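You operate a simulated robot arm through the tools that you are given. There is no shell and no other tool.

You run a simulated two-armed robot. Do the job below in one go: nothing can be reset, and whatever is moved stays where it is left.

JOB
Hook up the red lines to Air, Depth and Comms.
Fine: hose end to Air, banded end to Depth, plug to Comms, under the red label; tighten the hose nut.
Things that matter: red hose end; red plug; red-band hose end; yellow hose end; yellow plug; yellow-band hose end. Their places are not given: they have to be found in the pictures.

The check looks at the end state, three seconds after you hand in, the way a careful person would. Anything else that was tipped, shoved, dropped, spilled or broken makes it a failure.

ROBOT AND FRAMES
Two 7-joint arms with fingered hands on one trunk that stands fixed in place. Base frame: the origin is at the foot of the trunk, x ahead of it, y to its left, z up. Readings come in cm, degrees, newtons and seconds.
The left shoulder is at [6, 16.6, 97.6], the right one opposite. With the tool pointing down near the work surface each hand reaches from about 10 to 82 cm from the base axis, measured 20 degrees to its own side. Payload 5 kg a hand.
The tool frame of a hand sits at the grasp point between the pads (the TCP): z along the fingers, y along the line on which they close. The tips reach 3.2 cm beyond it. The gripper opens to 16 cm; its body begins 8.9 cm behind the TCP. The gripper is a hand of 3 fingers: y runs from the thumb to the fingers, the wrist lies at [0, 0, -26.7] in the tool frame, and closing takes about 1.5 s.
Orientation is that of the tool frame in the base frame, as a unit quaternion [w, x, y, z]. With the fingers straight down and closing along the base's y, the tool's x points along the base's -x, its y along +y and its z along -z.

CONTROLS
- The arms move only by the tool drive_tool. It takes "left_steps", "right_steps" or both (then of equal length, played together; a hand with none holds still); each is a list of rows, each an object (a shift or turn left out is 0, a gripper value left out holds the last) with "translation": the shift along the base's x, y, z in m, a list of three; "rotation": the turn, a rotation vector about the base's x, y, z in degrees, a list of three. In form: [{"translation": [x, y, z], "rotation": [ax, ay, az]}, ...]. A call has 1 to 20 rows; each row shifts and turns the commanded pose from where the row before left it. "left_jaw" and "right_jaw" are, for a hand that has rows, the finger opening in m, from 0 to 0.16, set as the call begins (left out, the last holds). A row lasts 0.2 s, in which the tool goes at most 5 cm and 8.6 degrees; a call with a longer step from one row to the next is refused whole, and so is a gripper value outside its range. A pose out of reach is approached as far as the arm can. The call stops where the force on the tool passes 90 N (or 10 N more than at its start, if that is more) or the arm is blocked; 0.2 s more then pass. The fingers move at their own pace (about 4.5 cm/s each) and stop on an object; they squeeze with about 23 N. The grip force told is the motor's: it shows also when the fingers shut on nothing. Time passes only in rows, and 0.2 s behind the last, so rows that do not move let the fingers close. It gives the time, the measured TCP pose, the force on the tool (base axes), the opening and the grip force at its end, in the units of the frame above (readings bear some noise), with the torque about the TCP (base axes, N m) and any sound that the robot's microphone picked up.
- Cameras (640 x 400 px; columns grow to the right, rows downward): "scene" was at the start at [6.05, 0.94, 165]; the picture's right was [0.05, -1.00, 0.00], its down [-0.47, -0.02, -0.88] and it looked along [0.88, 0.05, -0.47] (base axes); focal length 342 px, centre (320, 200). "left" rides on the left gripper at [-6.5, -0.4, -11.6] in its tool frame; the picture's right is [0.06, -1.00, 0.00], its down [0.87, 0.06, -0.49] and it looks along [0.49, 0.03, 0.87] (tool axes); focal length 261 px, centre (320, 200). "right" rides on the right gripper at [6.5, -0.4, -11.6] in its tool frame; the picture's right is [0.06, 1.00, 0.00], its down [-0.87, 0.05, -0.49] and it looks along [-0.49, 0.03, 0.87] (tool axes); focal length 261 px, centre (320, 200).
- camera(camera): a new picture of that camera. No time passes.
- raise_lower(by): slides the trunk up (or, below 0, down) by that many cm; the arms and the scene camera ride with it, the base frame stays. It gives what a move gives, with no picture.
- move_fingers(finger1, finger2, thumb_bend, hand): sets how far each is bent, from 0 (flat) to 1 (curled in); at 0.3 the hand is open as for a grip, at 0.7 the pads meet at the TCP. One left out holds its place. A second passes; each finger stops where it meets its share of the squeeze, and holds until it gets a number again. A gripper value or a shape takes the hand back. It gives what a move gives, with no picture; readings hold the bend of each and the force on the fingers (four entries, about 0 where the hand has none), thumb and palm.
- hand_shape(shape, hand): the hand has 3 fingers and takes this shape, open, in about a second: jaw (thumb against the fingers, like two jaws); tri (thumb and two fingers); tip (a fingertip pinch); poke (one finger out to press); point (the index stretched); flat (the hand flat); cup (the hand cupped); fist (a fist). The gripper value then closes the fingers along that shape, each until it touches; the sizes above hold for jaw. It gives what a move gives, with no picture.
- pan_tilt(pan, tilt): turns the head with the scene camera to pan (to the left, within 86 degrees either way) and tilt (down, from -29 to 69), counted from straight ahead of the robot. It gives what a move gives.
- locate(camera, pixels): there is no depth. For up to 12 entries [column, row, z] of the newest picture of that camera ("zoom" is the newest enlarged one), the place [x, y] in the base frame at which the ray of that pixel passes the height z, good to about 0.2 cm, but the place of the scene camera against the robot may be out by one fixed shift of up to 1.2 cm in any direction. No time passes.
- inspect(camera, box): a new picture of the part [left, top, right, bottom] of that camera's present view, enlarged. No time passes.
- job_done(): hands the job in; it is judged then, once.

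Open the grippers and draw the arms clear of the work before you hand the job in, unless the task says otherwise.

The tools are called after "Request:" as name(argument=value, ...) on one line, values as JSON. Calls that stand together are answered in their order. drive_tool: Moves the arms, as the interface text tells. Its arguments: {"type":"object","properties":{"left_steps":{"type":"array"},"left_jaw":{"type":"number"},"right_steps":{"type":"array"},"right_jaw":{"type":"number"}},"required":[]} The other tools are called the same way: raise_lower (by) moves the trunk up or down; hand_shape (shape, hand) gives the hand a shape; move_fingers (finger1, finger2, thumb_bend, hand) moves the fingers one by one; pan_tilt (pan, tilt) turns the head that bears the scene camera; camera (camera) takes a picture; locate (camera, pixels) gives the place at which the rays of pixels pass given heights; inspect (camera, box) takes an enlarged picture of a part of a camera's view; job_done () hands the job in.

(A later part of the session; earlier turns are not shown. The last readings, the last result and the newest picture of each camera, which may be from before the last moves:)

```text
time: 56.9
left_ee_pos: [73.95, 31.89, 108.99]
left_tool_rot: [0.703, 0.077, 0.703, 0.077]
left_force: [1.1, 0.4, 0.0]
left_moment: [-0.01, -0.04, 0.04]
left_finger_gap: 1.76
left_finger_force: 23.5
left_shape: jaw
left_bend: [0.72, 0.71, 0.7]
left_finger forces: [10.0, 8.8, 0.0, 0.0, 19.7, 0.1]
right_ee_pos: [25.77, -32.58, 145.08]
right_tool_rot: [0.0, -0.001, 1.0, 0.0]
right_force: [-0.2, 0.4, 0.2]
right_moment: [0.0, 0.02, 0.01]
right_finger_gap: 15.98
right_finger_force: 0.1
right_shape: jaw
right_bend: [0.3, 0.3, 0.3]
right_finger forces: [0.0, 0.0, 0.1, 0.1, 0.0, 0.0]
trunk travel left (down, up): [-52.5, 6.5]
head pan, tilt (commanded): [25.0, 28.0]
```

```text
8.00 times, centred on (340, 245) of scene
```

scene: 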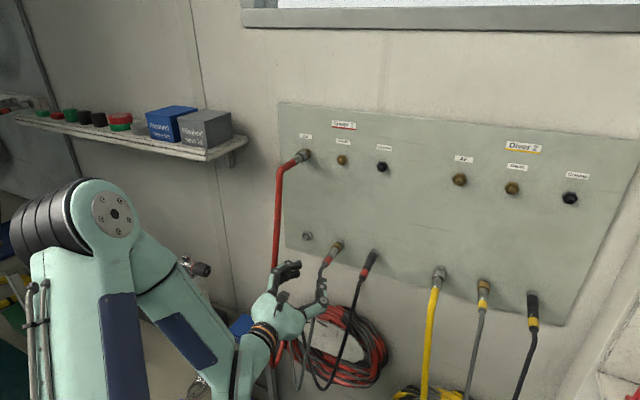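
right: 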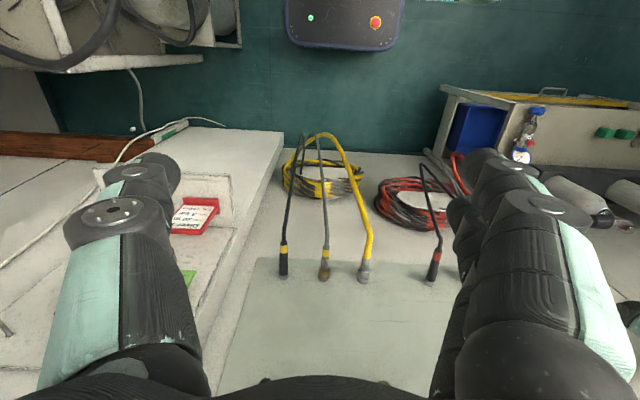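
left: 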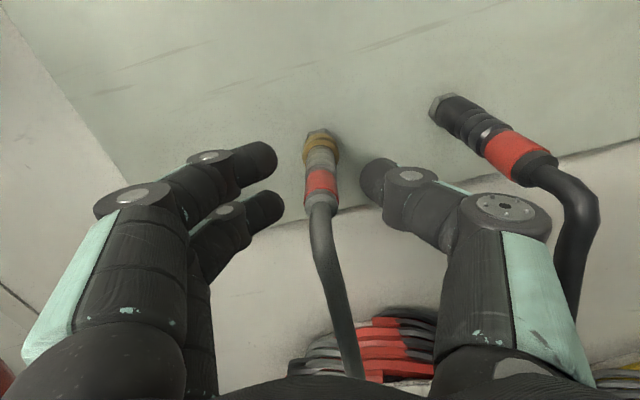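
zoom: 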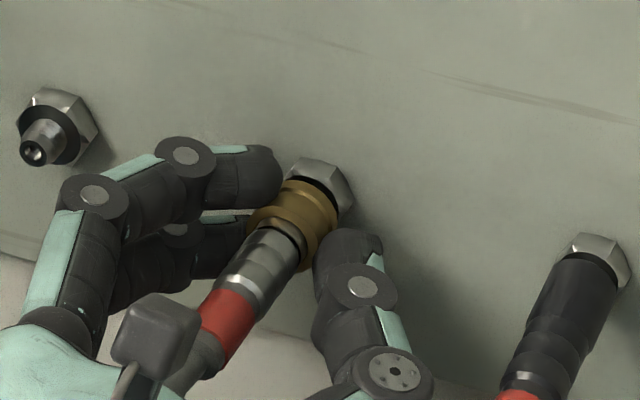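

The collar is gripped with balanced forces. I pull back gently 0.6 cm to see how it releases.

Request:
drive_tool(left_steps=[{"translation": [-0.003, 0, 0]}, {"translation": [-0.003, 0, 0]}, {}])

Request:
inspect(camera="left", box=[240, 100, 410, 230])

Request:
inspect(camera="scene", box=[300, 220, 380, 270])

```text
time: 57.7
left_ee_pos: [73.3, 31.97, 108.89]
left_tool_rot: [0.703, 0.076, 0.703, 0.078]
left_force: [3.4, 0.9, 0.4]
left_moment: [0.03, -0.04, 0.05]
left_finger_gap: 1.73
left_finger_force: 23.0
left_shape: jaw
left_bend: [0.72, 0.71, 0.7]
left_finger forces: [9.5, 9.2, 0.1, 0.1, 19.1, 0.0]
right_ee_pos: [25.79, -32.48, 144.99]
right_tool_rot: [0.001, -0.001, 1.0, -0.001]
right_force: [-0.1, -0.7, 0.7]
right_moment: [-0.03, -0.01, 0.03]
right_finger_gap: 15.98
right_finger_force: 0.0
right_shape: jaw
right_bend: [0.3, 0.3, 0.3]
right_finger forces: [0.0, 0.0, 0.1, 0.1, 0.1, 0.0]
trunk travel left (down, up): [-52.5, 6.5]
head pan, tilt (commanded): [25.0, 28.0]
```

```text
3.08 times, centred on (325, 165) of left
```

zoom: 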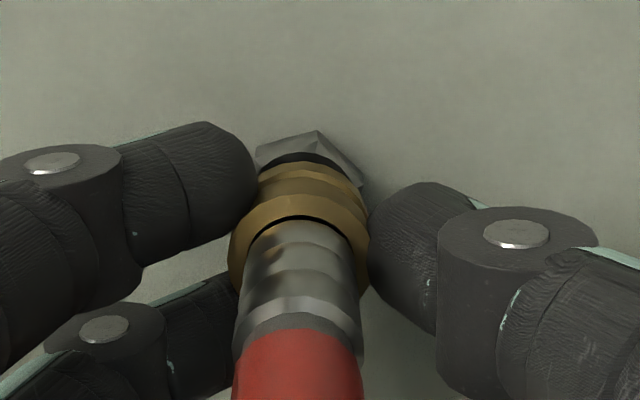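

```text
8.00 times, centred on (340, 245) of scene
```

zoom: 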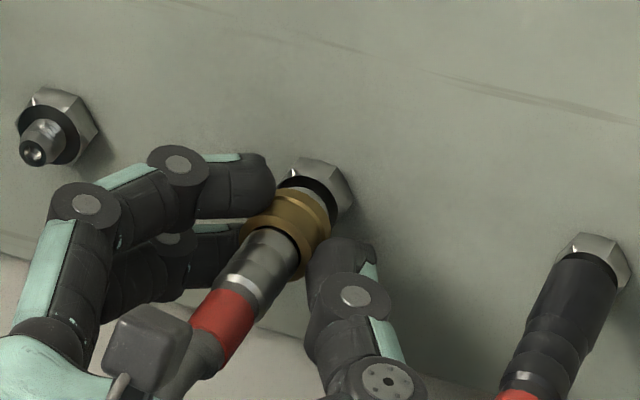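

The sleeve slides back on its spring (+3.4 N), a quick coupling that is now unlocked. I keep pulling to draw the whole end off the stub.

Request:
drive_tool(left_steps=[{"translation": [-0.004, 0, 0]}, {"translation": [-0.004, 0, 0]}, {"translation": [-0.005, 0, 0]}, {"translation": [-0.006, 0, 0]}, {"translation": [-0.007, 0, 0]}, {"translation": [-0.007, 0, 0]}, {}])

Request:
inspect(camera="left", box=[240, 100, 410, 230])

Request:
inspect(camera="scene", box=[290, 220, 370, 270])

```text
time: 59.3
left_ee_pos: [70.06, 31.95, 108.98]
left_tool_rot: [0.703, 0.077, 0.703, 0.078]
left_force: [0.9, -0.8, -1.9]
left_moment: [-0.01, -0.03, 0.02]
left_finger_gap: 1.64
left_finger_force: 22.6
left_shape: jaw
left_bend: [0.72, 0.71, 0.7]
left_finger forces: [8.9, 10.3, 0.1, 0.0, 20.1, 0.1]
right_ee_pos: [25.77, -32.5, 145.0]
right_tool_rot: [0.0, -0.001, 1.0, 0.0]
right_force: [0.2, -0.8, -0.3]
right_moment: [-0.01, 0.02, 0.05]
right_finger_gap: 16.0
right_finger_force: 0.1
right_shape: jaw
right_bend: [0.3, 0.3, 0.3]
right_finger forces: [0.0, 0.0, 0.0, 0.1, 0.1, 0.0]
trunk travel left (down, up): [-52.5, 6.5]
head pan, tilt (commanded): [25.0, 28.0]
```

```text
3.08 times, centred on (325, 165) of left
```

zoom: 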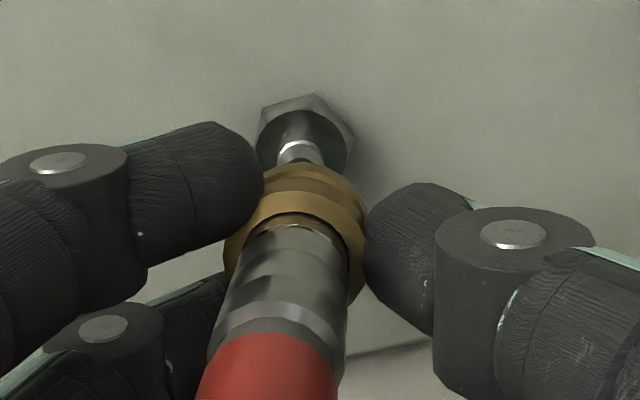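

```text
8.00 times, centred on (330, 245) of scene
```

zoom: 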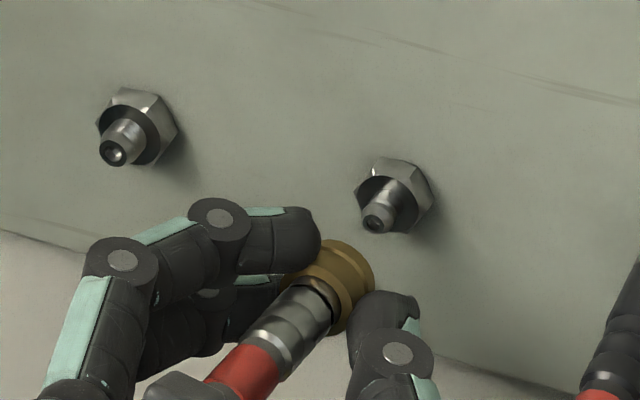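

The end is off the stub but has swung about 6° in the pads (its rear leans left: band at zoom (265,375) vs (298,375) before). I lift it 25 cm first, then re-measure the tilt in front of the Depth port.

Request:
drive_tool(left_steps=[{"translation": [0, 0, 0.01]}, {"translation": [0, 0, 0.015]}, {"translation": [0, 0, 0.015]}, {"translation": [0, 0, 0.015]}, {"translation": [0, 0, 0.015]}, {"translation": [0, 0, 0.015]}, {"translation": [0, 0, 0.015]}, {"translation": [0, 0, 0.015]}, {"translation": [0, 0, 0.015]}, {"translation": [0, 0, 0.015]}, {"translation": [0, 0, 0.015]}, {"translation": [0, 0, 0.015]}, {"translation": [0, 0, 0.015]}, {"translation": [0, 0, 0.015]}, {"translation": [0, 0, 0.015]}, {"translation": [0, 0, 0.015]}, {"translation": [0, 0, 0.01]}, {"translation": [0, 0, 0.005]}, {}])

Request:
camera(camera="left")

Request:
inspect(camera="left", box=[240, 100, 410, 230])

Request:
camera(camera="scene")

Request:
inspect(camera="scene", box=[280, 130, 376, 190])

```text
time: 63.3
left_ee_pos: [69.95, 31.93, 134.06]
left_tool_rot: [0.703, 0.076, 0.703, 0.077]
left_force: [-0.6, 0.5, -1.9]
left_moment: [-0.02, -0.02, 0.0]
left_finger_gap: 1.66
left_finger_force: 22.9
left_shape: jaw
left_bend: [0.72, 0.71, 0.7]
left_finger forces: [9.3, 10.6, 0.0, 0.0, 19.6, 0.0]
right_ee_pos: [25.79, -32.43, 145.07]
right_tool_rot: [0.0, -0.001, 1.0, 0.001]
right_force: [0.1, -0.1, 0.3]
right_moment: [-0.01, -0.03, 0.02]
right_finger_gap: 15.95
right_finger_force: 0.1
right_shape: jaw
right_bend: [0.3, 0.3, 0.3]
right_finger forces: [0.1, 0.1, 0.0, 0.1, 0.1, 0.0]
trunk travel left (down, up): [-52.5, 6.5]
head pan, tilt (commanded): [25.0, 28.0]
```

```text
taken
```

left: 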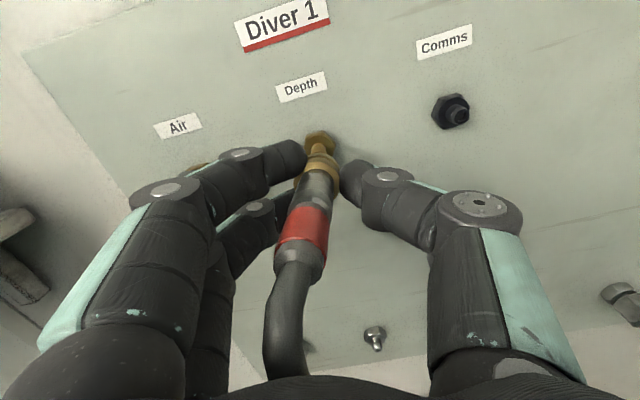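

```text
3.08 times, centred on (325, 165) of left
```

zoom: 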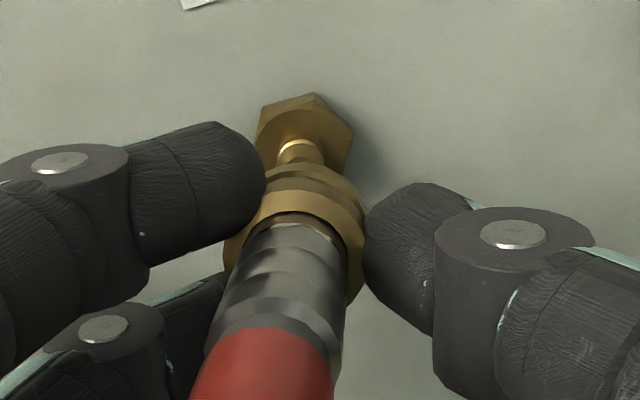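

```text
taken
```

scene: 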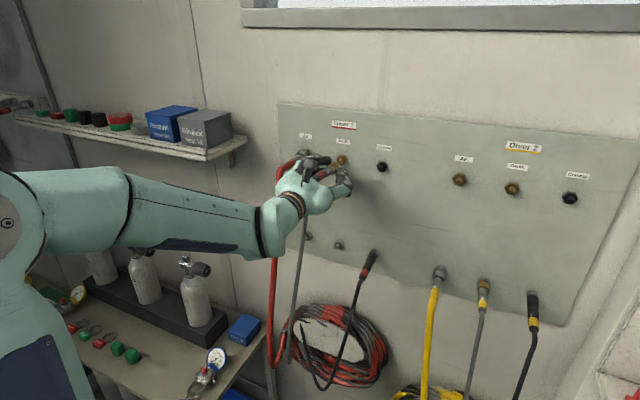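

```text
6.67 times, centred on (328, 160) of scene
```

zoom: 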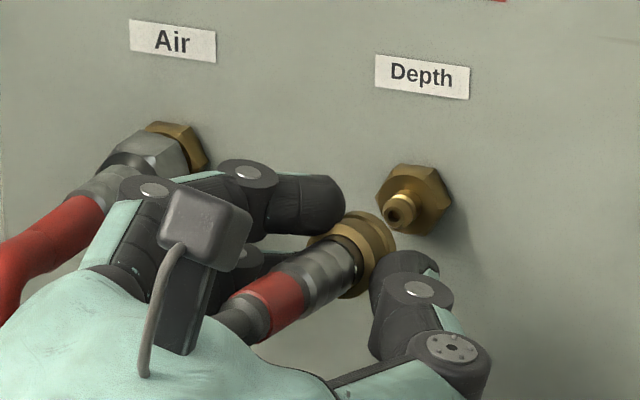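

The nose lines up with the Depth port (hex top at zoom (313,92) like the stub's), only the yaw is off by about 6°. I rotate the hand by that much about its vertical axis, compensating the shift, and look again.

Request:
drive_tool(left_steps=[{"translation": [0, -0.0009, 0], "rotation": [0, -0.65, 2.95]}, {"translation": [0, -0.0009, 0], "rotation": [0, -0.65, 2.95]}, {}])

Request:
inspect(camera="left", box=[240, 100, 410, 230])

Request:
inspect(camera="scene", box=[280, 130, 376, 190])

```text
time: 64.1
left_ee_pos: [69.99, 31.63, 133.89]
left_tool_rot: [0.706, 0.04, 0.698, 0.114]
left_force: [0.4, 0.4, -1.4]
left_moment: [0.01, 0.0, 0.04]
left_finger_gap: 1.65
left_finger_force: 22.8
left_shape: jaw
left_bend: [0.72, 0.71, 0.7]
left_finger forces: [9.6, 10.6, 0.1, 0.1, 19.6, 0.0]
right_ee_pos: [25.78, -32.51, 144.94]
right_tool_rot: [0.0, -0.001, 1.0, 0.001]
right_force: [0.0, 0.0, -0.4]
right_moment: [-0.03, -0.02, 0.01]
right_finger_gap: 15.99
right_finger_force: 0.0
right_shape: jaw
right_bend: [0.3, 0.3, 0.3]
right_finger forces: [0.0, 0.0, 0.0, 0.1, 0.0, 0.1]
trunk travel left (down, up): [-52.5, 6.5]
head pan, tilt (commanded): [25.0, 28.0]
```

```text
3.08 times, centred on (325, 165) of left
```

zoom: 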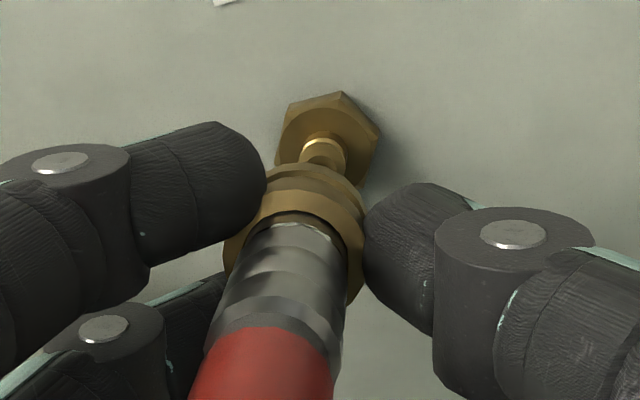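

```text
6.67 times, centred on (328, 160) of scene
```

zoom: 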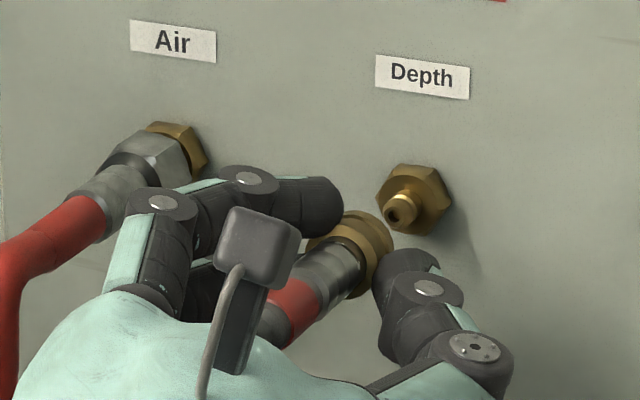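

The axis is now nearly parallel to the port's; by line comparison the nose sits about 0.2–0.3 cm left of the nipple line and is over-turned by a degree or two. I trim yaw −2° and shift 0.1 cm right, then move in 1.5 cm to compare at close range.

Request:
drive_tool(left_steps=[{"translation": [0, -0.001, 0.0005], "rotation": [0, 0.45, -2.0]}, {"translation": [0.005, 0, 0]}, {"translation": [0.005, 0, 0]}, {}])

Request:
inspect(camera="left", box=[270, 110, 380, 190])

Request:
inspect(camera="scene", box=[310, 140, 358, 170])

```text
time: 65.1
left_ee_pos: [71.0, 31.63, 134.07]
left_tool_rot: [0.705, 0.052, 0.7, 0.102]
left_force: [0.5, 0.0, -1.2]
left_moment: [0.01, -0.01, -0.02]
left_finger_gap: 1.67
left_finger_force: 23.6
left_shape: jaw
left_bend: [0.72, 0.71, 0.7]
left_finger forces: [9.6, 10.5, 0.1, 0.1, 19.5, 0.0]
right_ee_pos: [25.71, -32.46, 145.06]
right_tool_rot: [0.0, -0.001, 1.0, -0.001]
right_force: [0.1, 0.0, -0.7]
right_moment: [-0.01, -0.01, -0.02]
right_finger_gap: 15.97
right_finger_force: 0.1
right_shape: jaw
right_bend: [0.3, 0.3, 0.3]
right_finger forces: [0.0, 0.0, 0.0, 0.1, 0.0, 0.1]
trunk travel left (down, up): [-52.5, 6.5]
head pan, tilt (commanded): [25.0, 28.0]
```

```text
5.00 times, centred on (325, 150) of left
```

zoom: 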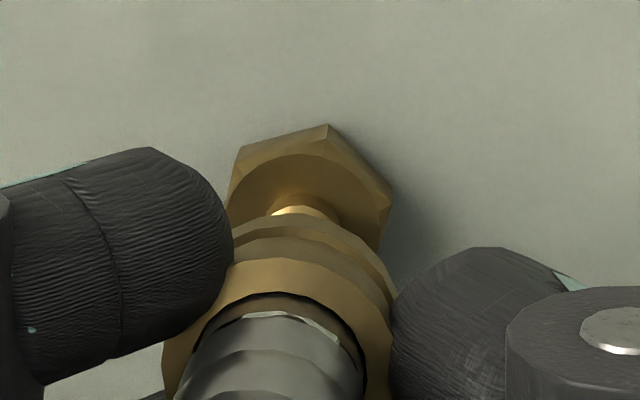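

```text
13.33 times, centred on (334, 155) of scene
```

zoom: 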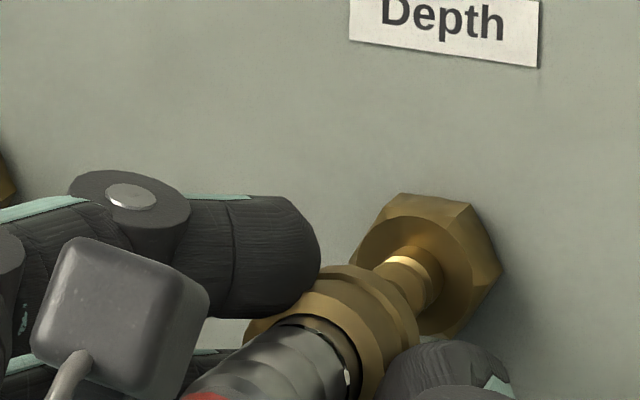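

The nipple now enters the collar's line in both views (hand view centre 277 vs line 282 at 5×). I push on in small steps, watching the force.

Request:
drive_tool(left_steps=[{"translation": [0.004, 0, 0]}, {"translation": [0.004, 0, 0]}, {"translation": [0.004, 0, 0]}, {}])

Request:
inspect(camera="left", box=[270, 110, 380, 190])

Request:
inspect(camera="scene", box=[310, 140, 358, 170])

```text
time: 66.1
left_ee_pos: [72.17, 31.61, 134.09]
left_tool_rot: [0.705, 0.052, 0.7, 0.101]
left_force: [0.2, 0.1, -1.2]
left_moment: [0.01, 0.02, -0.01]
left_finger_gap: 1.62
left_finger_force: 23.2
left_shape: jaw
left_bend: [0.72, 0.71, 0.7]
left_finger forces: [9.6, 10.6, 0.1, 0.0, 19.4, 0.0]
right_ee_pos: [25.74, -32.64, 145.0]
right_tool_rot: [0.001, 0.0, 1.0, -0.001]
right_force: [-0.5, -0.7, -0.3]
right_moment: [-0.01, -0.01, 0.01]
right_finger_gap: 15.99
right_finger_force: 0.0
right_shape: jaw
right_bend: [0.3, 0.3, 0.3]
right_finger forces: [0.0, 0.1, 0.1, 0.0, 0.0, 0.0]
trunk travel left (down, up): [-52.5, 6.5]
head pan, tilt (commanded): [25.0, 28.0]
```

```text
5.00 times, centred on (325, 150) of left
```

zoom: 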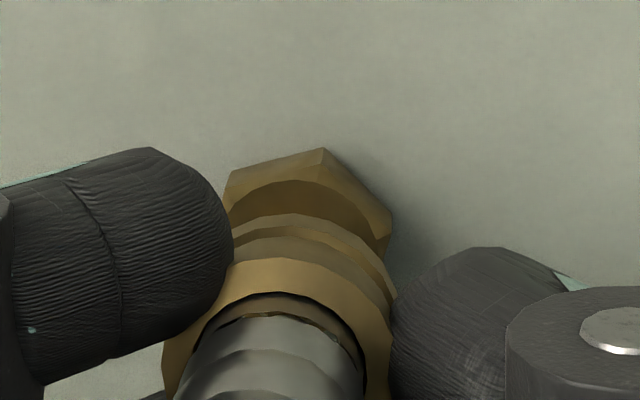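

```text
13.33 times, centred on (334, 155) of scene
```

zoom: 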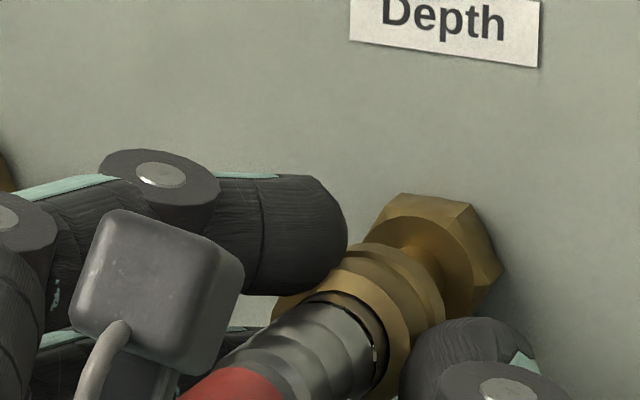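

Still no resistance and the collar is around the nipple. I keep pushing another 1.2 cm.

Request:
drive_tool(left_steps=[{"translation": [0.004, 0, 0]}, {"translation": [0.004, 0, 0]}, {"translation": [0.004, 0, 0]}, {}])

Request:
inspect(camera="left", box=[270, 110, 380, 190])

Request:
inspect(camera="scene", box=[310, 140, 358, 170])

```text
time: 67.1
left_ee_pos: [73.53, 31.64, 133.88]
left_tool_rot: [0.705, 0.052, 0.7, 0.101]
left_force: [-0.1, 0.9, -1.1]
left_moment: [0.02, -0.01, 0.0]
left_finger_gap: 1.67
left_finger_force: 23.2
left_shape: jaw
left_bend: [0.72, 0.71, 0.7]
left_finger forces: [9.6, 10.6, 0.0, 0.0, 19.4, 0.1]
right_ee_pos: [25.85, -32.49, 145.03]
right_tool_rot: [0.001, -0.001, 1.0, 0.0]
right_force: [0.3, 0.8, 0.0]
right_moment: [-0.02, 0.01, 0.0]
right_finger_gap: 15.99
right_finger_force: 0.1
right_shape: jaw
right_bend: [0.3, 0.3, 0.3]
right_finger forces: [0.0, 0.0, 0.1, 0.1, 0.0, 0.1]
trunk travel left (down, up): [-52.5, 6.5]
head pan, tilt (commanded): [25.0, 28.0]
```

```text
5.00 times, centred on (325, 150) of left
```

zoom: 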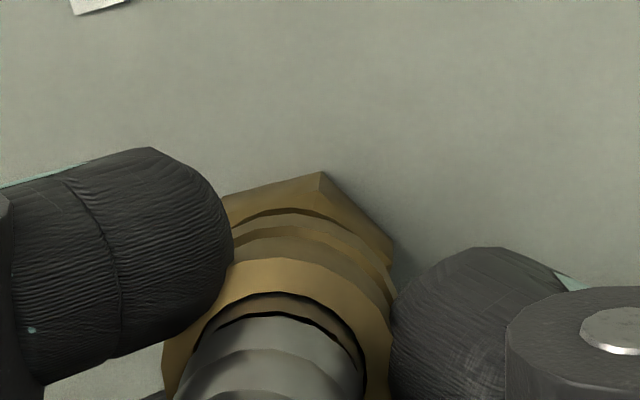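

```text
13.33 times, centred on (334, 155) of scene
```

zoom: 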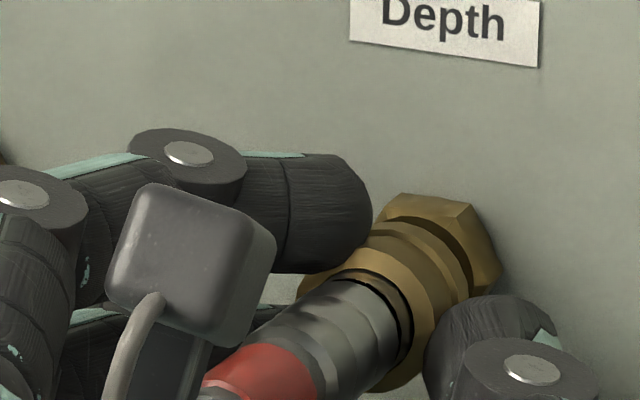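

The collar is nearly at the hex with the inner ring shifting. I push the last few millimetres, watching for a click.

Request:
drive_tool(left_steps=[{"translation": [0.003, 0, 0]}, {"translation": [0.003, 0, 0]}, {"translation": [0.002, 0, 0]}, {}])

Request:
inspect(camera="left", box=[270, 110, 380, 190])

Request:
inspect(camera="scene", box=[310, 140, 358, 170])

```text
time: 68.1
left_ee_pos: [73.97, 31.82, 133.84]
left_tool_rot: [0.705, 0.05, 0.7, 0.102]
left_force: [-19.6, -0.5, -9.2]
left_moment: [0.01, 0.03, -0.02]
left_finger_gap: 1.75
left_finger_force: 23.5
left_shape: jaw
left_bend: [0.73, 0.71, 0.7]
left_finger forces: [17.5, 14.4, 0.1, 0.1, 27.9, 0.1]
right_ee_pos: [25.7, -32.48, 145.03]
right_tool_rot: [0.001, -0.001, 1.0, 0.0]
right_force: [-0.2, 0.3, 1.6]
right_moment: [-0.01, 0.04, 0.01]
right_finger_gap: 16.0
right_finger_force: 0.1
right_shape: jaw
right_bend: [0.3, 0.3, 0.3]
right_finger forces: [0.0, 0.0, 0.1, 0.1, 0.1, 0.0]
trunk travel left (down, up): [-52.5, 6.5]
head pan, tilt (commanded): [25.0, 28.0]
```

```text
5.00 times, centred on (325, 150) of left
```

zoom: 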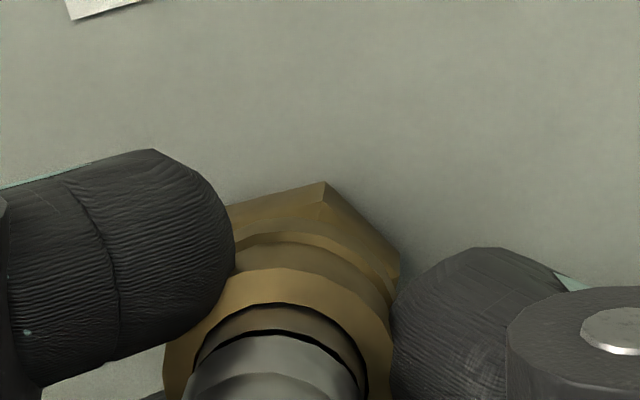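

```text
13.33 times, centred on (334, 155) of scene
```

zoom: 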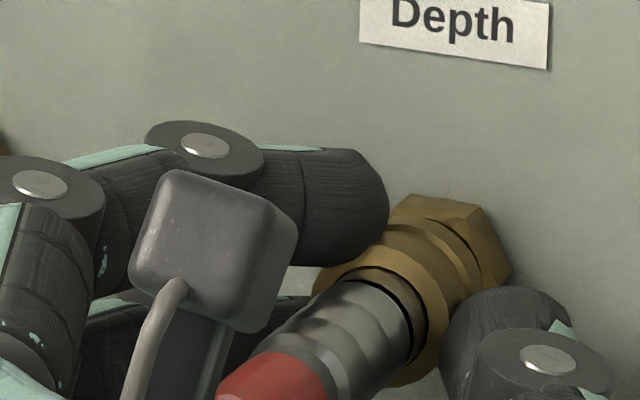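

Force rises to −20 N with the collar at seat depth, but the body looks 1–2 mm back in its sleeve and there was no click. I push a little further.

Request:
drive_tool(left_steps=[{"translation": [0.002, 0, 0.0005]}, {"translation": [0.002, 0, 0.0005]}, {}])

Request:
inspect(camera="left", box=[270, 110, 380, 190])

Request:
inspect(camera="scene", box=[310, 140, 358, 170])

```text
time: 68.9
left_ee_pos: [74.11, 31.78, 133.97]
left_tool_rot: [0.704, 0.052, 0.701, 0.1]
left_force: [-42.9, 0.9, -20.2]
left_moment: [0.07, 0.26, 0.01]
left_finger_gap: 2.03
left_finger_force: 23.2
left_shape: jaw
left_bend: [0.74, 0.72, 0.71]
left_finger forces: [22.8, 21.6, 0.0, 0.0, 36.9, 0.0]
right_ee_pos: [25.37, -32.5, 145.12]
right_tool_rot: [0.002, -0.001, 1.0, 0.0]
right_force: [-0.7, 0.6, -0.3]
right_moment: [0.02, -0.03, 0.0]
right_finger_gap: 15.96
right_finger_force: 0.2
right_shape: jaw
right_bend: [0.3, 0.3, 0.3]
right_finger forces: [0.0, 0.0, 0.0, 0.0, 0.0, 0.0]
trunk travel left (down, up): [-52.5, 6.5]
head pan, tilt (commanded): [25.0, 28.0]
```

```text
5.00 times, centred on (325, 150) of left
```

zoom: 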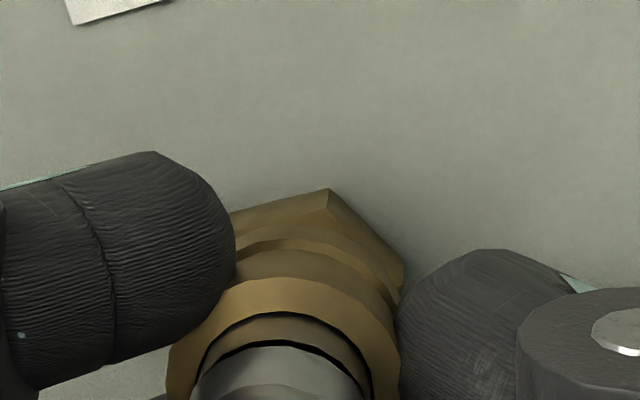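

```text
13.33 times, centred on (334, 155) of scene
```

zoom: 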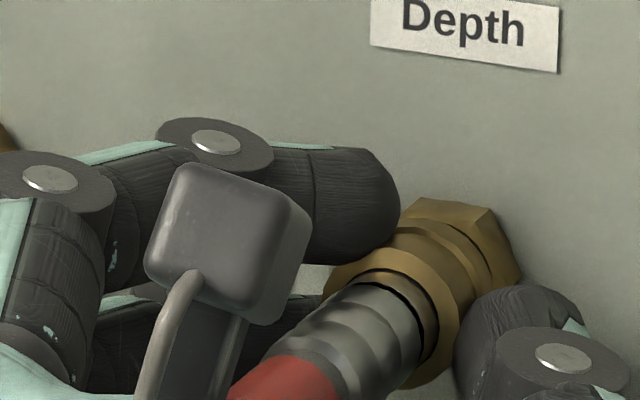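

At −43 N the sleeve just bottoms against the hex, so pushing by the sleeve isn't the way. I relax the pressure and look at how far on the body sits.

Request:
drive_tool(left_steps=[{"translation": [-0.003, 0, 0]}, {"translation": [-0.0025, 0, 0]}, {}])

Request:
inspect(camera="left", box=[240, 100, 410, 230])

Request:
inspect(camera="scene", box=[290, 135, 370, 185])

```text
time: 69.7
left_ee_pos: [73.92, 31.74, 133.99]
left_tool_rot: [0.705, 0.052, 0.701, 0.101]
left_force: [-13.6, 2.8, -19.1]
left_moment: [0.0, 0.29, 0.08]
left_finger_gap: 1.93
left_finger_force: 22.8
left_shape: jaw
left_bend: [0.73, 0.71, 0.71]
left_finger forces: [12.8, 18.1, 0.0, 0.1, 25.5, 0.0]
right_ee_pos: [25.77, -32.34, 145.07]
right_tool_rot: [0.0, -0.001, 1.0, 0.0]
right_force: [0.1, 0.1, -0.7]
right_moment: [0.02, 0.05, -0.01]
right_finger_gap: 15.97
right_finger_force: 0.1
right_shape: jaw
right_bend: [0.3, 0.3, 0.3]
right_finger forces: [0.0, 0.1, 0.1, 0.1, 0.1, 0.1]
trunk travel left (down, up): [-52.5, 6.5]
head pan, tilt (commanded): [25.0, 28.0]
```

```text
3.08 times, centred on (325, 165) of left
```

zoom: 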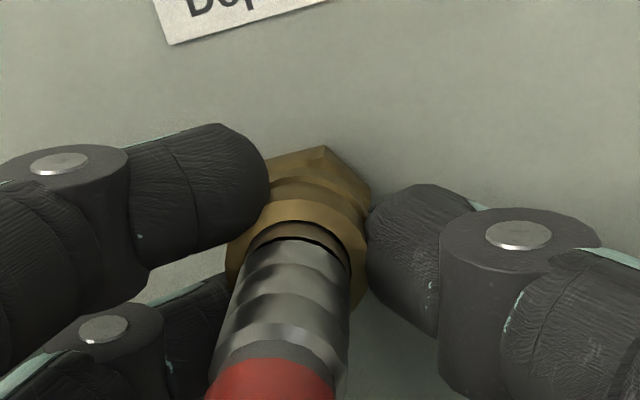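

```text
8.00 times, centred on (330, 160) of scene
```

zoom: 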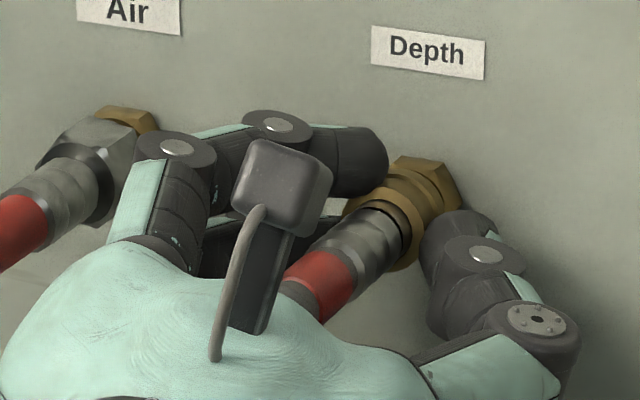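

A −19 N vertical force shows the hand is holding the end too high on the nipple. I lower it 1.5 mm to relieve that and read again.

Request:
drive_tool(left_steps=[{"translation": [0, 0, -0.0008]}, {"translation": [0, 0, -0.0008]}, {}])

```text
time: 70.5
left_ee_pos: [73.97, 31.72, 133.98]
left_tool_rot: [0.705, 0.052, 0.7, 0.101]
left_force: [-12.0, 3.4, -14.6]
left_moment: [0.0, 0.16, 0.1]
left_finger_gap: 1.91
left_finger_force: 23.4
left_shape: jaw
left_bend: [0.73, 0.71, 0.71]
left_finger forces: [13.9, 16.7, 0.1, 0.0, 24.1, 0.0]
right_ee_pos: [25.69, -32.35, 145.07]
right_tool_rot: [0.0, -0.001, 1.0, 0.0]
right_force: [-0.3, -1.4, 0.6]
right_moment: [-0.03, 0.03, -0.03]
right_finger_gap: 15.98
right_finger_force: 0.1
right_shape: jaw
right_bend: [0.3, 0.3, 0.3]
right_finger forces: [0.0, 0.1, 0.0, 0.0, 0.0, 0.0]
trunk travel left (down, up): [-52.5, 6.5]
head pan, tilt (commanded): [25.0, 28.0]
```

Force eases to −14.6 N, so I lower a further 3 mm and ease off 1 mm in x.

Request:
drive_tool(left_steps=[{"translation": [-0.0005, 0, -0.0015]}, {"translation": [-0.0005, 0, -0.0015]}, {}])

Request:
inspect(camera="left", box=[240, 100, 410, 230])

Request:
inspect(camera="scene", box=[310, 140, 358, 170])

```text
time: 71.3
left_ee_pos: [73.91, 31.71, 133.84]
left_tool_rot: [0.707, 0.053, 0.698, 0.101]
left_force: [-5.1, 5.3, 1.0]
left_moment: [0.01, -0.21, 0.18]
left_finger_gap: 1.8
left_finger_force: 23.1
left_shape: jaw
left_bend: [0.73, 0.71, 0.71]
left_finger forces: [16.0, 13.2, 0.0, 0.0, 19.4, 0.1]
right_ee_pos: [25.61, -32.47, 145.08]
right_tool_rot: [0.001, -0.001, 1.0, 0.0]
right_force: [-0.4, -1.4, 0.0]
right_moment: [0.02, 0.02, 0.01]
right_finger_gap: 16.0
right_finger_force: 0.1
right_shape: jaw
right_bend: [0.3, 0.3, 0.3]
right_finger forces: [0.1, 0.1, 0.0, 0.0, 0.1, 0.0]
trunk travel left (down, up): [-52.5, 6.5]
head pan, tilt (commanded): [25.0, 28.0]
```

```text
3.08 times, centred on (325, 165) of left
```

zoom: 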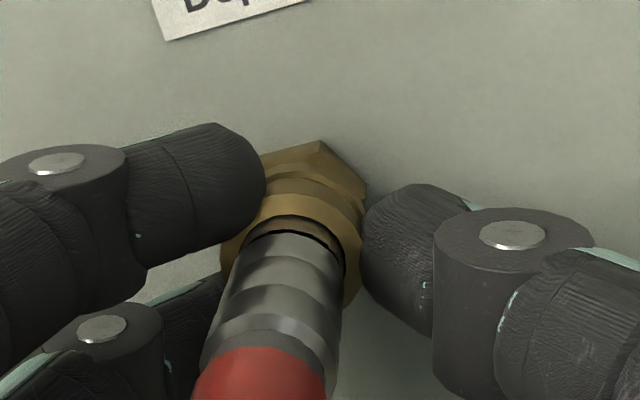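

```text
13.33 times, centred on (334, 155) of scene
```

zoom: 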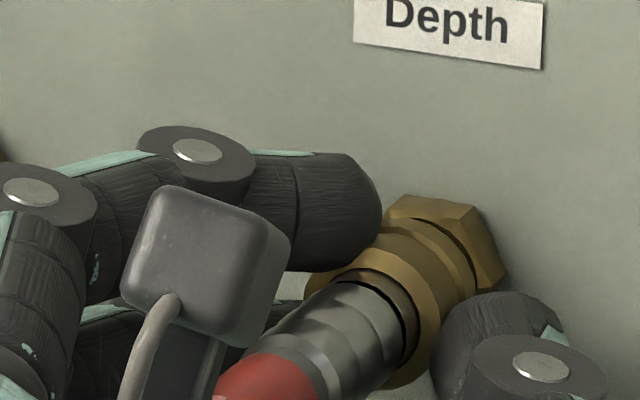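

Vertical force is gone (+1 N); a +5 N side force and the picture show the body still leaning about 3°. I trim yaw +3°, then push again gently.

Request:
drive_tool(left_steps=[{"translation": [0, 0.0005, 0], "rotation": [0, -0.6, 3.0]}, {"translation": [0.002, 0, 0]}, {"translation": [0.002, 0, 0]}, {}])

Request:
inspect(camera="left", box=[240, 100, 410, 230])

Request:
inspect(camera="scene", box=[310, 140, 358, 170])

```text
time: 72.3
left_ee_pos: [73.91, 31.53, 133.86]
left_tool_rot: [0.707, 0.033, 0.697, 0.12]
left_force: [-21.1, -2.9, 3.3]
left_moment: [0.07, -0.23, -0.06]
left_finger_gap: 1.78
left_finger_force: 22.9
left_shape: jaw
left_bend: [0.73, 0.71, 0.71]
left_finger forces: [20.3, 11.7, 0.0, 0.0, 26.6, 0.1]
right_ee_pos: [25.46, -32.52, 144.93]
right_tool_rot: [0.0, -0.001, 1.0, 0.0]
right_force: [0.2, -0.1, 0.8]
right_moment: [-0.01, 0.02, -0.01]
right_finger_gap: 16.02
right_finger_force: 0.1
right_shape: jaw
right_bend: [0.3, 0.3, 0.3]
right_finger forces: [0.1, 0.0, 0.0, 0.1, 0.0, 0.0]
trunk travel left (down, up): [-52.5, 6.5]
head pan, tilt (commanded): [25.0, 28.0]
```

```text
3.08 times, centred on (325, 165) of left
```

zoom: 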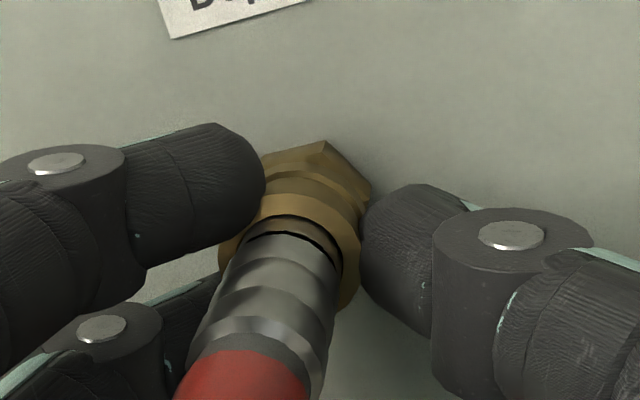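

```text
13.33 times, centred on (334, 155) of scene
```

zoom: 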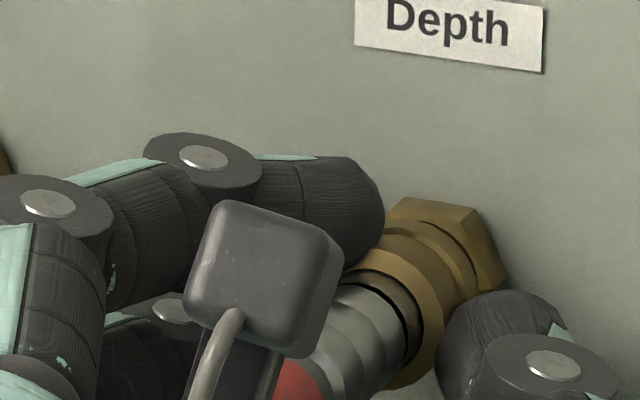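

The end is held coaxially by the nipple but the sleeve bottoms before the body is home. I'll release the sleeve and re-grip on the body behind it; first I open and see that it stays on.

Request:
drive_tool(left_jaw=0.045, left_steps=[{"translation": [-0.002, 0, 0]}, {}, {}, {}])

Request:
inspect(camera="left", box=[240, 100, 410, 230])

Request:
inspect(camera="scene", box=[290, 135, 370, 185])

```text
time: 73.3
left_ee_pos: [74.14, 31.56, 133.58]
left_tool_rot: [0.706, 0.033, 0.698, 0.12]
left_force: [-0.2, 0.2, 0.2]
left_moment: [0.02, -0.03, -0.01]
left_finger_gap: 4.45
left_finger_force: 0.1
left_shape: jaw
left_bend: [0.73, 0.73, 0.7]
left_finger forces: [0.1, 0.1, 0.0, 0.0, 0.0, 0.0]
right_ee_pos: [25.68, -32.51, 144.96]
right_tool_rot: [0.0, -0.001, 1.0, 0.0]
right_force: [-1.2, -0.2, 0.6]
right_moment: [0.0, -0.04, 0.0]
right_finger_gap: 16.0
right_finger_force: 0.1
right_shape: jaw
right_bend: [0.3, 0.3, 0.3]
right_finger forces: [0.0, 0.0, 0.0, 0.0, 0.0, 0.0]
trunk travel left (down, up): [-52.5, 6.5]
head pan, tilt (commanded): [25.0, 28.0]
```

```text
3.08 times, centred on (325, 165) of left
```

zoom: 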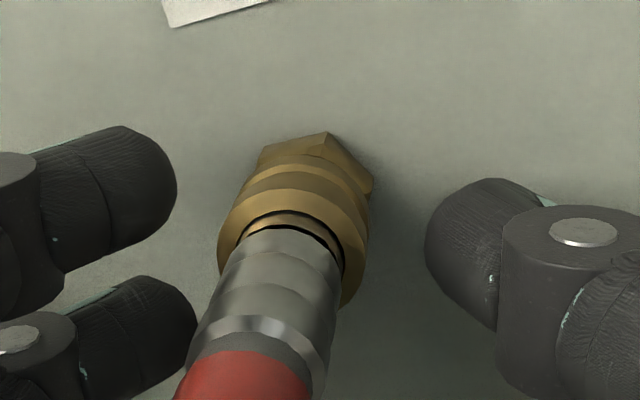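

```text
8.00 times, centred on (330, 160) of scene
```

zoom: 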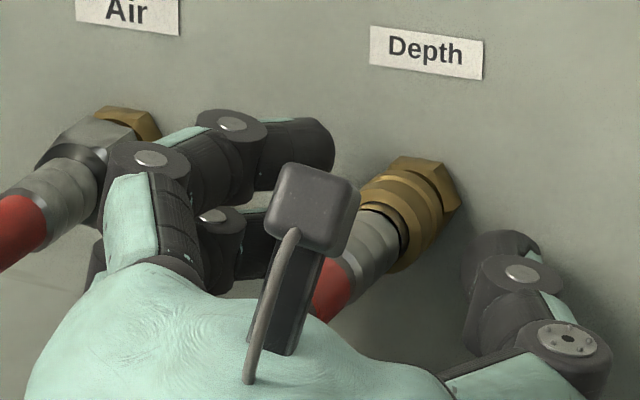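

It stays on the nipple by itself. I straighten the hand, back it off to x≈70.4 so the tips sit just behind the brass sleeve, and look.

Request:
drive_tool(left_jaw=0.045, left_steps=[{"translation": [-0.008, 0.001, 0.001], "rotation": [0, 0.35, -1.7]}, {"translation": [-0.01, 0.001, 0.001], "rotation": [0, 0.35, -1.7]}, {"translation": [-0.01, 0.001, 0.001], "rotation": [0, 0.35, -1.7]}, {"translation": [-0.009, 0.0014, 0.0005], "rotation": [0, 0.35, -1.7]}, {}])

Request:
inspect(camera="left", box=[220, 80, 430, 240])

Request:
inspect(camera="scene", box=[280, 130, 376, 190])

```text
time: 74.5
left_ee_pos: [70.45, 32.07, 133.93]
left_tool_rot: [0.703, 0.076, 0.703, 0.077]
left_force: [-0.5, -0.7, 0.6]
left_moment: [0.0, -0.03, -0.03]
left_finger_gap: 4.47
left_finger_force: 0.0
left_shape: jaw
left_bend: [0.73, 0.73, 0.7]
left_finger forces: [0.0, 0.0, 0.0, 0.0, 0.1, 0.0]
right_ee_pos: [25.76, -32.55, 144.93]
right_tool_rot: [-0.001, -0.001, 1.0, 0.0]
right_force: [-0.1, 0.6, 0.2]
right_moment: [-0.01, 0.04, 0.05]
right_finger_gap: 15.97
right_finger_force: 0.1
right_shape: jaw
right_bend: [0.3, 0.3, 0.3]
right_finger forces: [0.0, 0.1, 0.1, 0.0, 0.0, 0.0]
trunk travel left (down, up): [-52.5, 6.5]
head pan, tilt (commanded): [25.0, 28.0]
```

```text
2.50 times, centred on (325, 160) of left
```

zoom: 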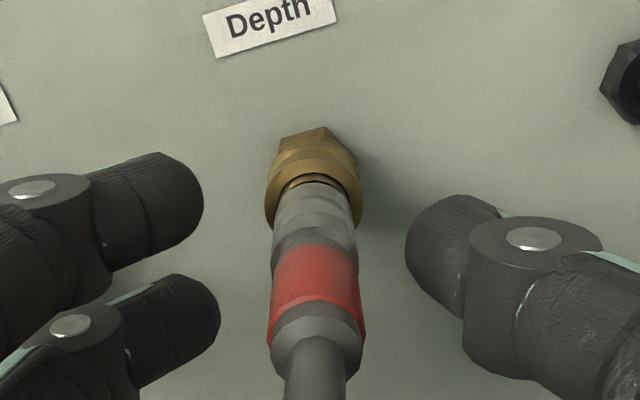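

```text
6.67 times, centred on (328, 160) of scene
```

zoom: 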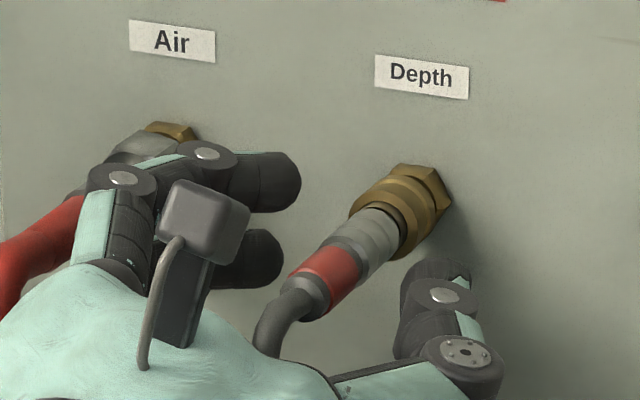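

The coupling hangs straight on the port. The tips are beside the silver body just behind the sleeve, so I close on the body.

Request:
drive_tool(left_jaw=0.0, left_steps=[{}, {}, {}, {}, {}, {}])

Request:
inspect(camera="left", box=[220, 80, 430, 240])

Request:
inspect(camera="scene", box=[300, 140, 364, 180])

```text
time: 75.9
left_ee_pos: [70.39, 32.03, 134.03]
left_tool_rot: [0.703, 0.076, 0.703, 0.079]
left_force: [2.8, -0.5, -0.4]
left_moment: [-0.04, 0.01, -0.01]
left_finger_gap: 0.77
left_finger_force: 22.8
left_shape: jaw
left_bend: [0.7, 0.7, 0.7]
left_finger forces: [9.4, 8.4, 0.0, 0.1, 20.2, 0.1]
right_ee_pos: [25.76, -32.58, 145.0]
right_tool_rot: [0.0, 0.0, 1.0, 0.0]
right_force: [-0.4, 0.5, 0.5]
right_moment: [0.0, -0.05, 0.03]
right_finger_gap: 15.99
right_finger_force: 0.1
right_shape: jaw
right_bend: [0.3, 0.3, 0.3]
right_finger forces: [0.0, 0.0, 0.0, 0.1, 0.1, 0.0]
trunk travel left (down, up): [-52.5, 6.5]
head pan, tilt (commanded): [25.0, 28.0]
```

```text
2.50 times, centred on (325, 160) of left
```

zoom: 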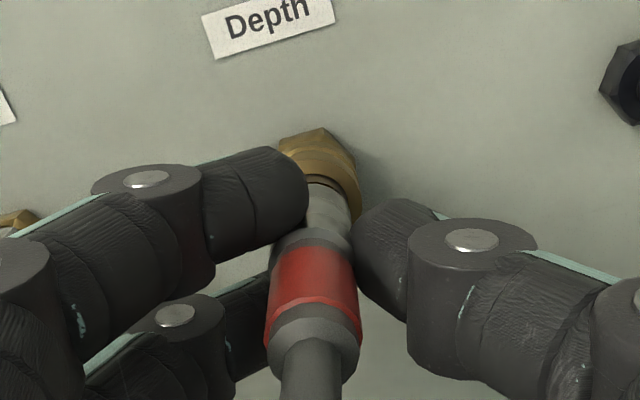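

```text
10.00 times, centred on (332, 160) of scene
```

zoom: 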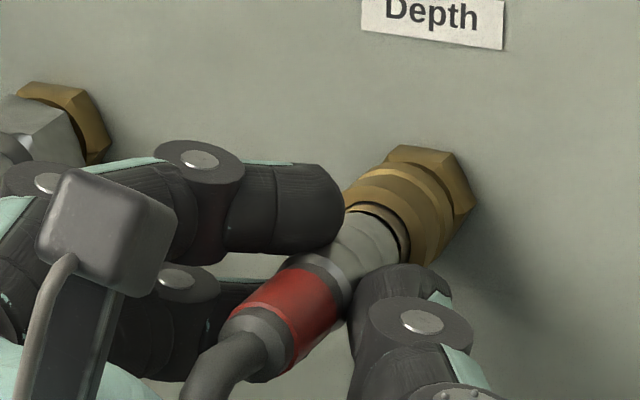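

Gripped on the body behind the sleeve. I push forward in 2 mm steps and watch for a rise, a click, or the sleeve snapping.

Request:
drive_tool(left_steps=[{"translation": [0.002, 0, 0]}, {"translation": [0.002, 0, 0]}, {"translation": [0.002, 0, 0]}, {}])

Request:
inspect(camera="scene", box=[300, 140, 364, 180])

Request:
inspect(camera="left", box=[220, 80, 430, 240])

```text
time: 76.9
left_ee_pos: [70.7, 32.15, 134.01]
left_tool_rot: [0.703, 0.076, 0.703, 0.078]
left_force: [-24.5, -2.9, -3.7]
left_moment: [-0.02, 0.18, -0.15]
left_finger_gap: 0.94
left_finger_force: 22.5
left_shape: jaw
left_bend: [0.7, 0.7, 0.71]
left_finger forces: [11.1, 13.2, 0.0, 0.0, 29.2, 0.0]
right_ee_pos: [25.45, -32.6, 145.11]
right_tool_rot: [0.0, -0.001, 1.0, 0.0]
right_force: [-1.3, -0.7, 1.1]
right_moment: [-0.01, 0.01, 0.03]
right_finger_gap: 16.0
right_finger_force: 0.0
right_shape: jaw
right_bend: [0.3, 0.3, 0.3]
right_finger forces: [0.1, 0.1, 0.0, 0.0, 0.0, 0.1]
trunk travel left (down, up): [-52.5, 6.5]
head pan, tilt (commanded): [25.0, 28.0]
```

```text
10.00 times, centred on (332, 160) of scene
```

zoom: 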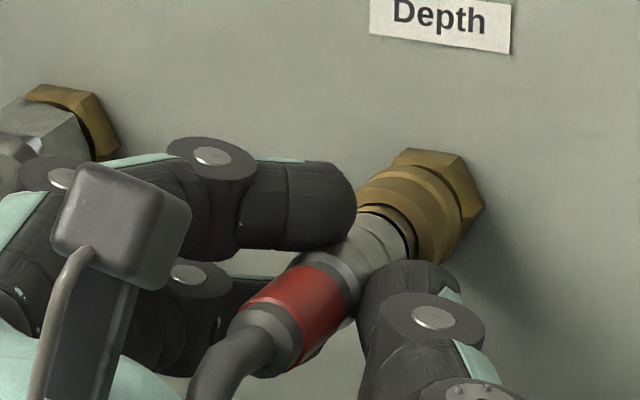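

```text
2.50 times, centred on (325, 160) of left
```

zoom: 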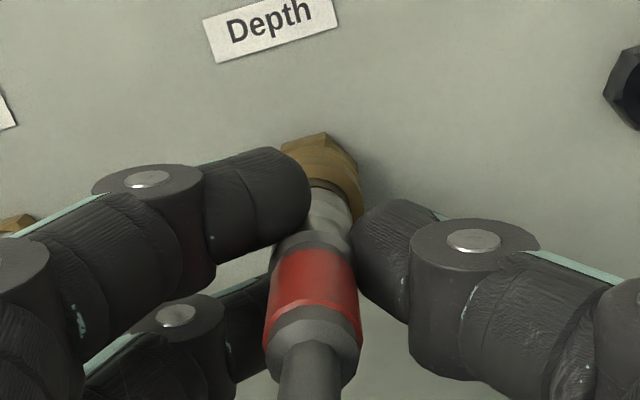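

−25 N with no further travel: the body is at a hard stop. I test the lock by pulling gently back on the body (not the sleeve).

Request:
drive_tool(left_steps=[{"translation": [-0.003, 0, 0]}, {"translation": [-0.003, 0, 0]}, {"translation": [-0.002, 0, 0]}, {"translation": [-0.002, 0, 0]}, {}])

Request:
inspect(camera="scene", box=[300, 140, 364, 180])

Request:
inspect(camera="left", box=[220, 80, 430, 240])

```text
time: 78.1
left_ee_pos: [70.23, 32.02, 133.9]
left_tool_rot: [0.703, 0.075, 0.703, 0.079]
left_force: [25.5, -1.1, 1.3]
left_moment: [-0.02, -0.06, 0.1]
left_finger_gap: 0.61
left_finger_force: 23.5
left_shape: jaw
left_bend: [0.69, 0.69, 0.7]
left_finger forces: [10.0, 9.2, 0.0, 0.0, 16.5, 0.0]
right_ee_pos: [26.15, -32.49, 145.04]
right_tool_rot: [-0.001, 0.0, 1.0, 0.0]
right_force: [-0.2, -0.1, 0.1]
right_moment: [0.02, -0.01, 0.04]
right_finger_gap: 16.0
right_finger_force: 0.0
right_shape: jaw
right_bend: [0.3, 0.3, 0.3]
right_finger forces: [0.1, 0.0, 0.0, 0.0, 0.0, 0.1]
trunk travel left (down, up): [-52.5, 6.5]
head pan, tilt (commanded): [25.0, 28.0]
```

```text
10.00 times, centred on (332, 160) of scene
```

zoom: 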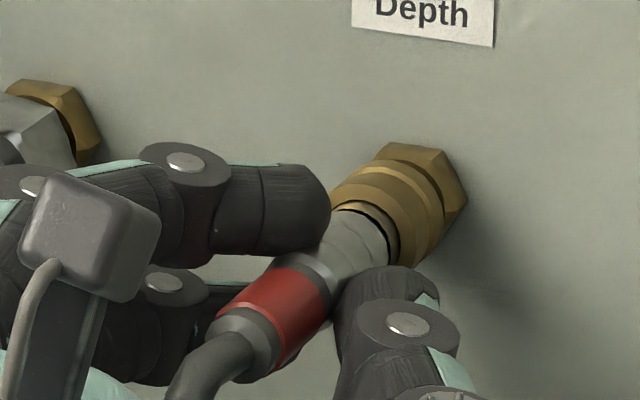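

```text
2.50 times, centred on (325, 160) of left
```

zoom: 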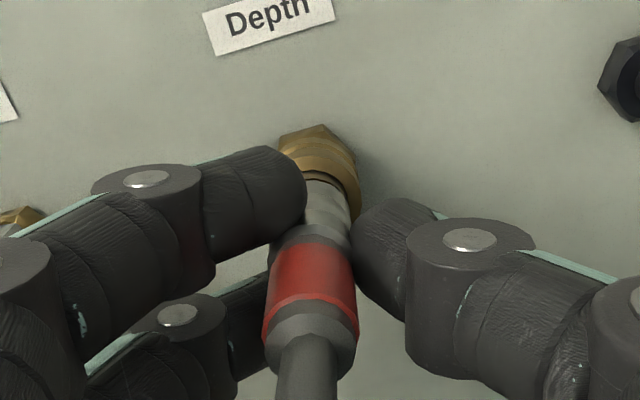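

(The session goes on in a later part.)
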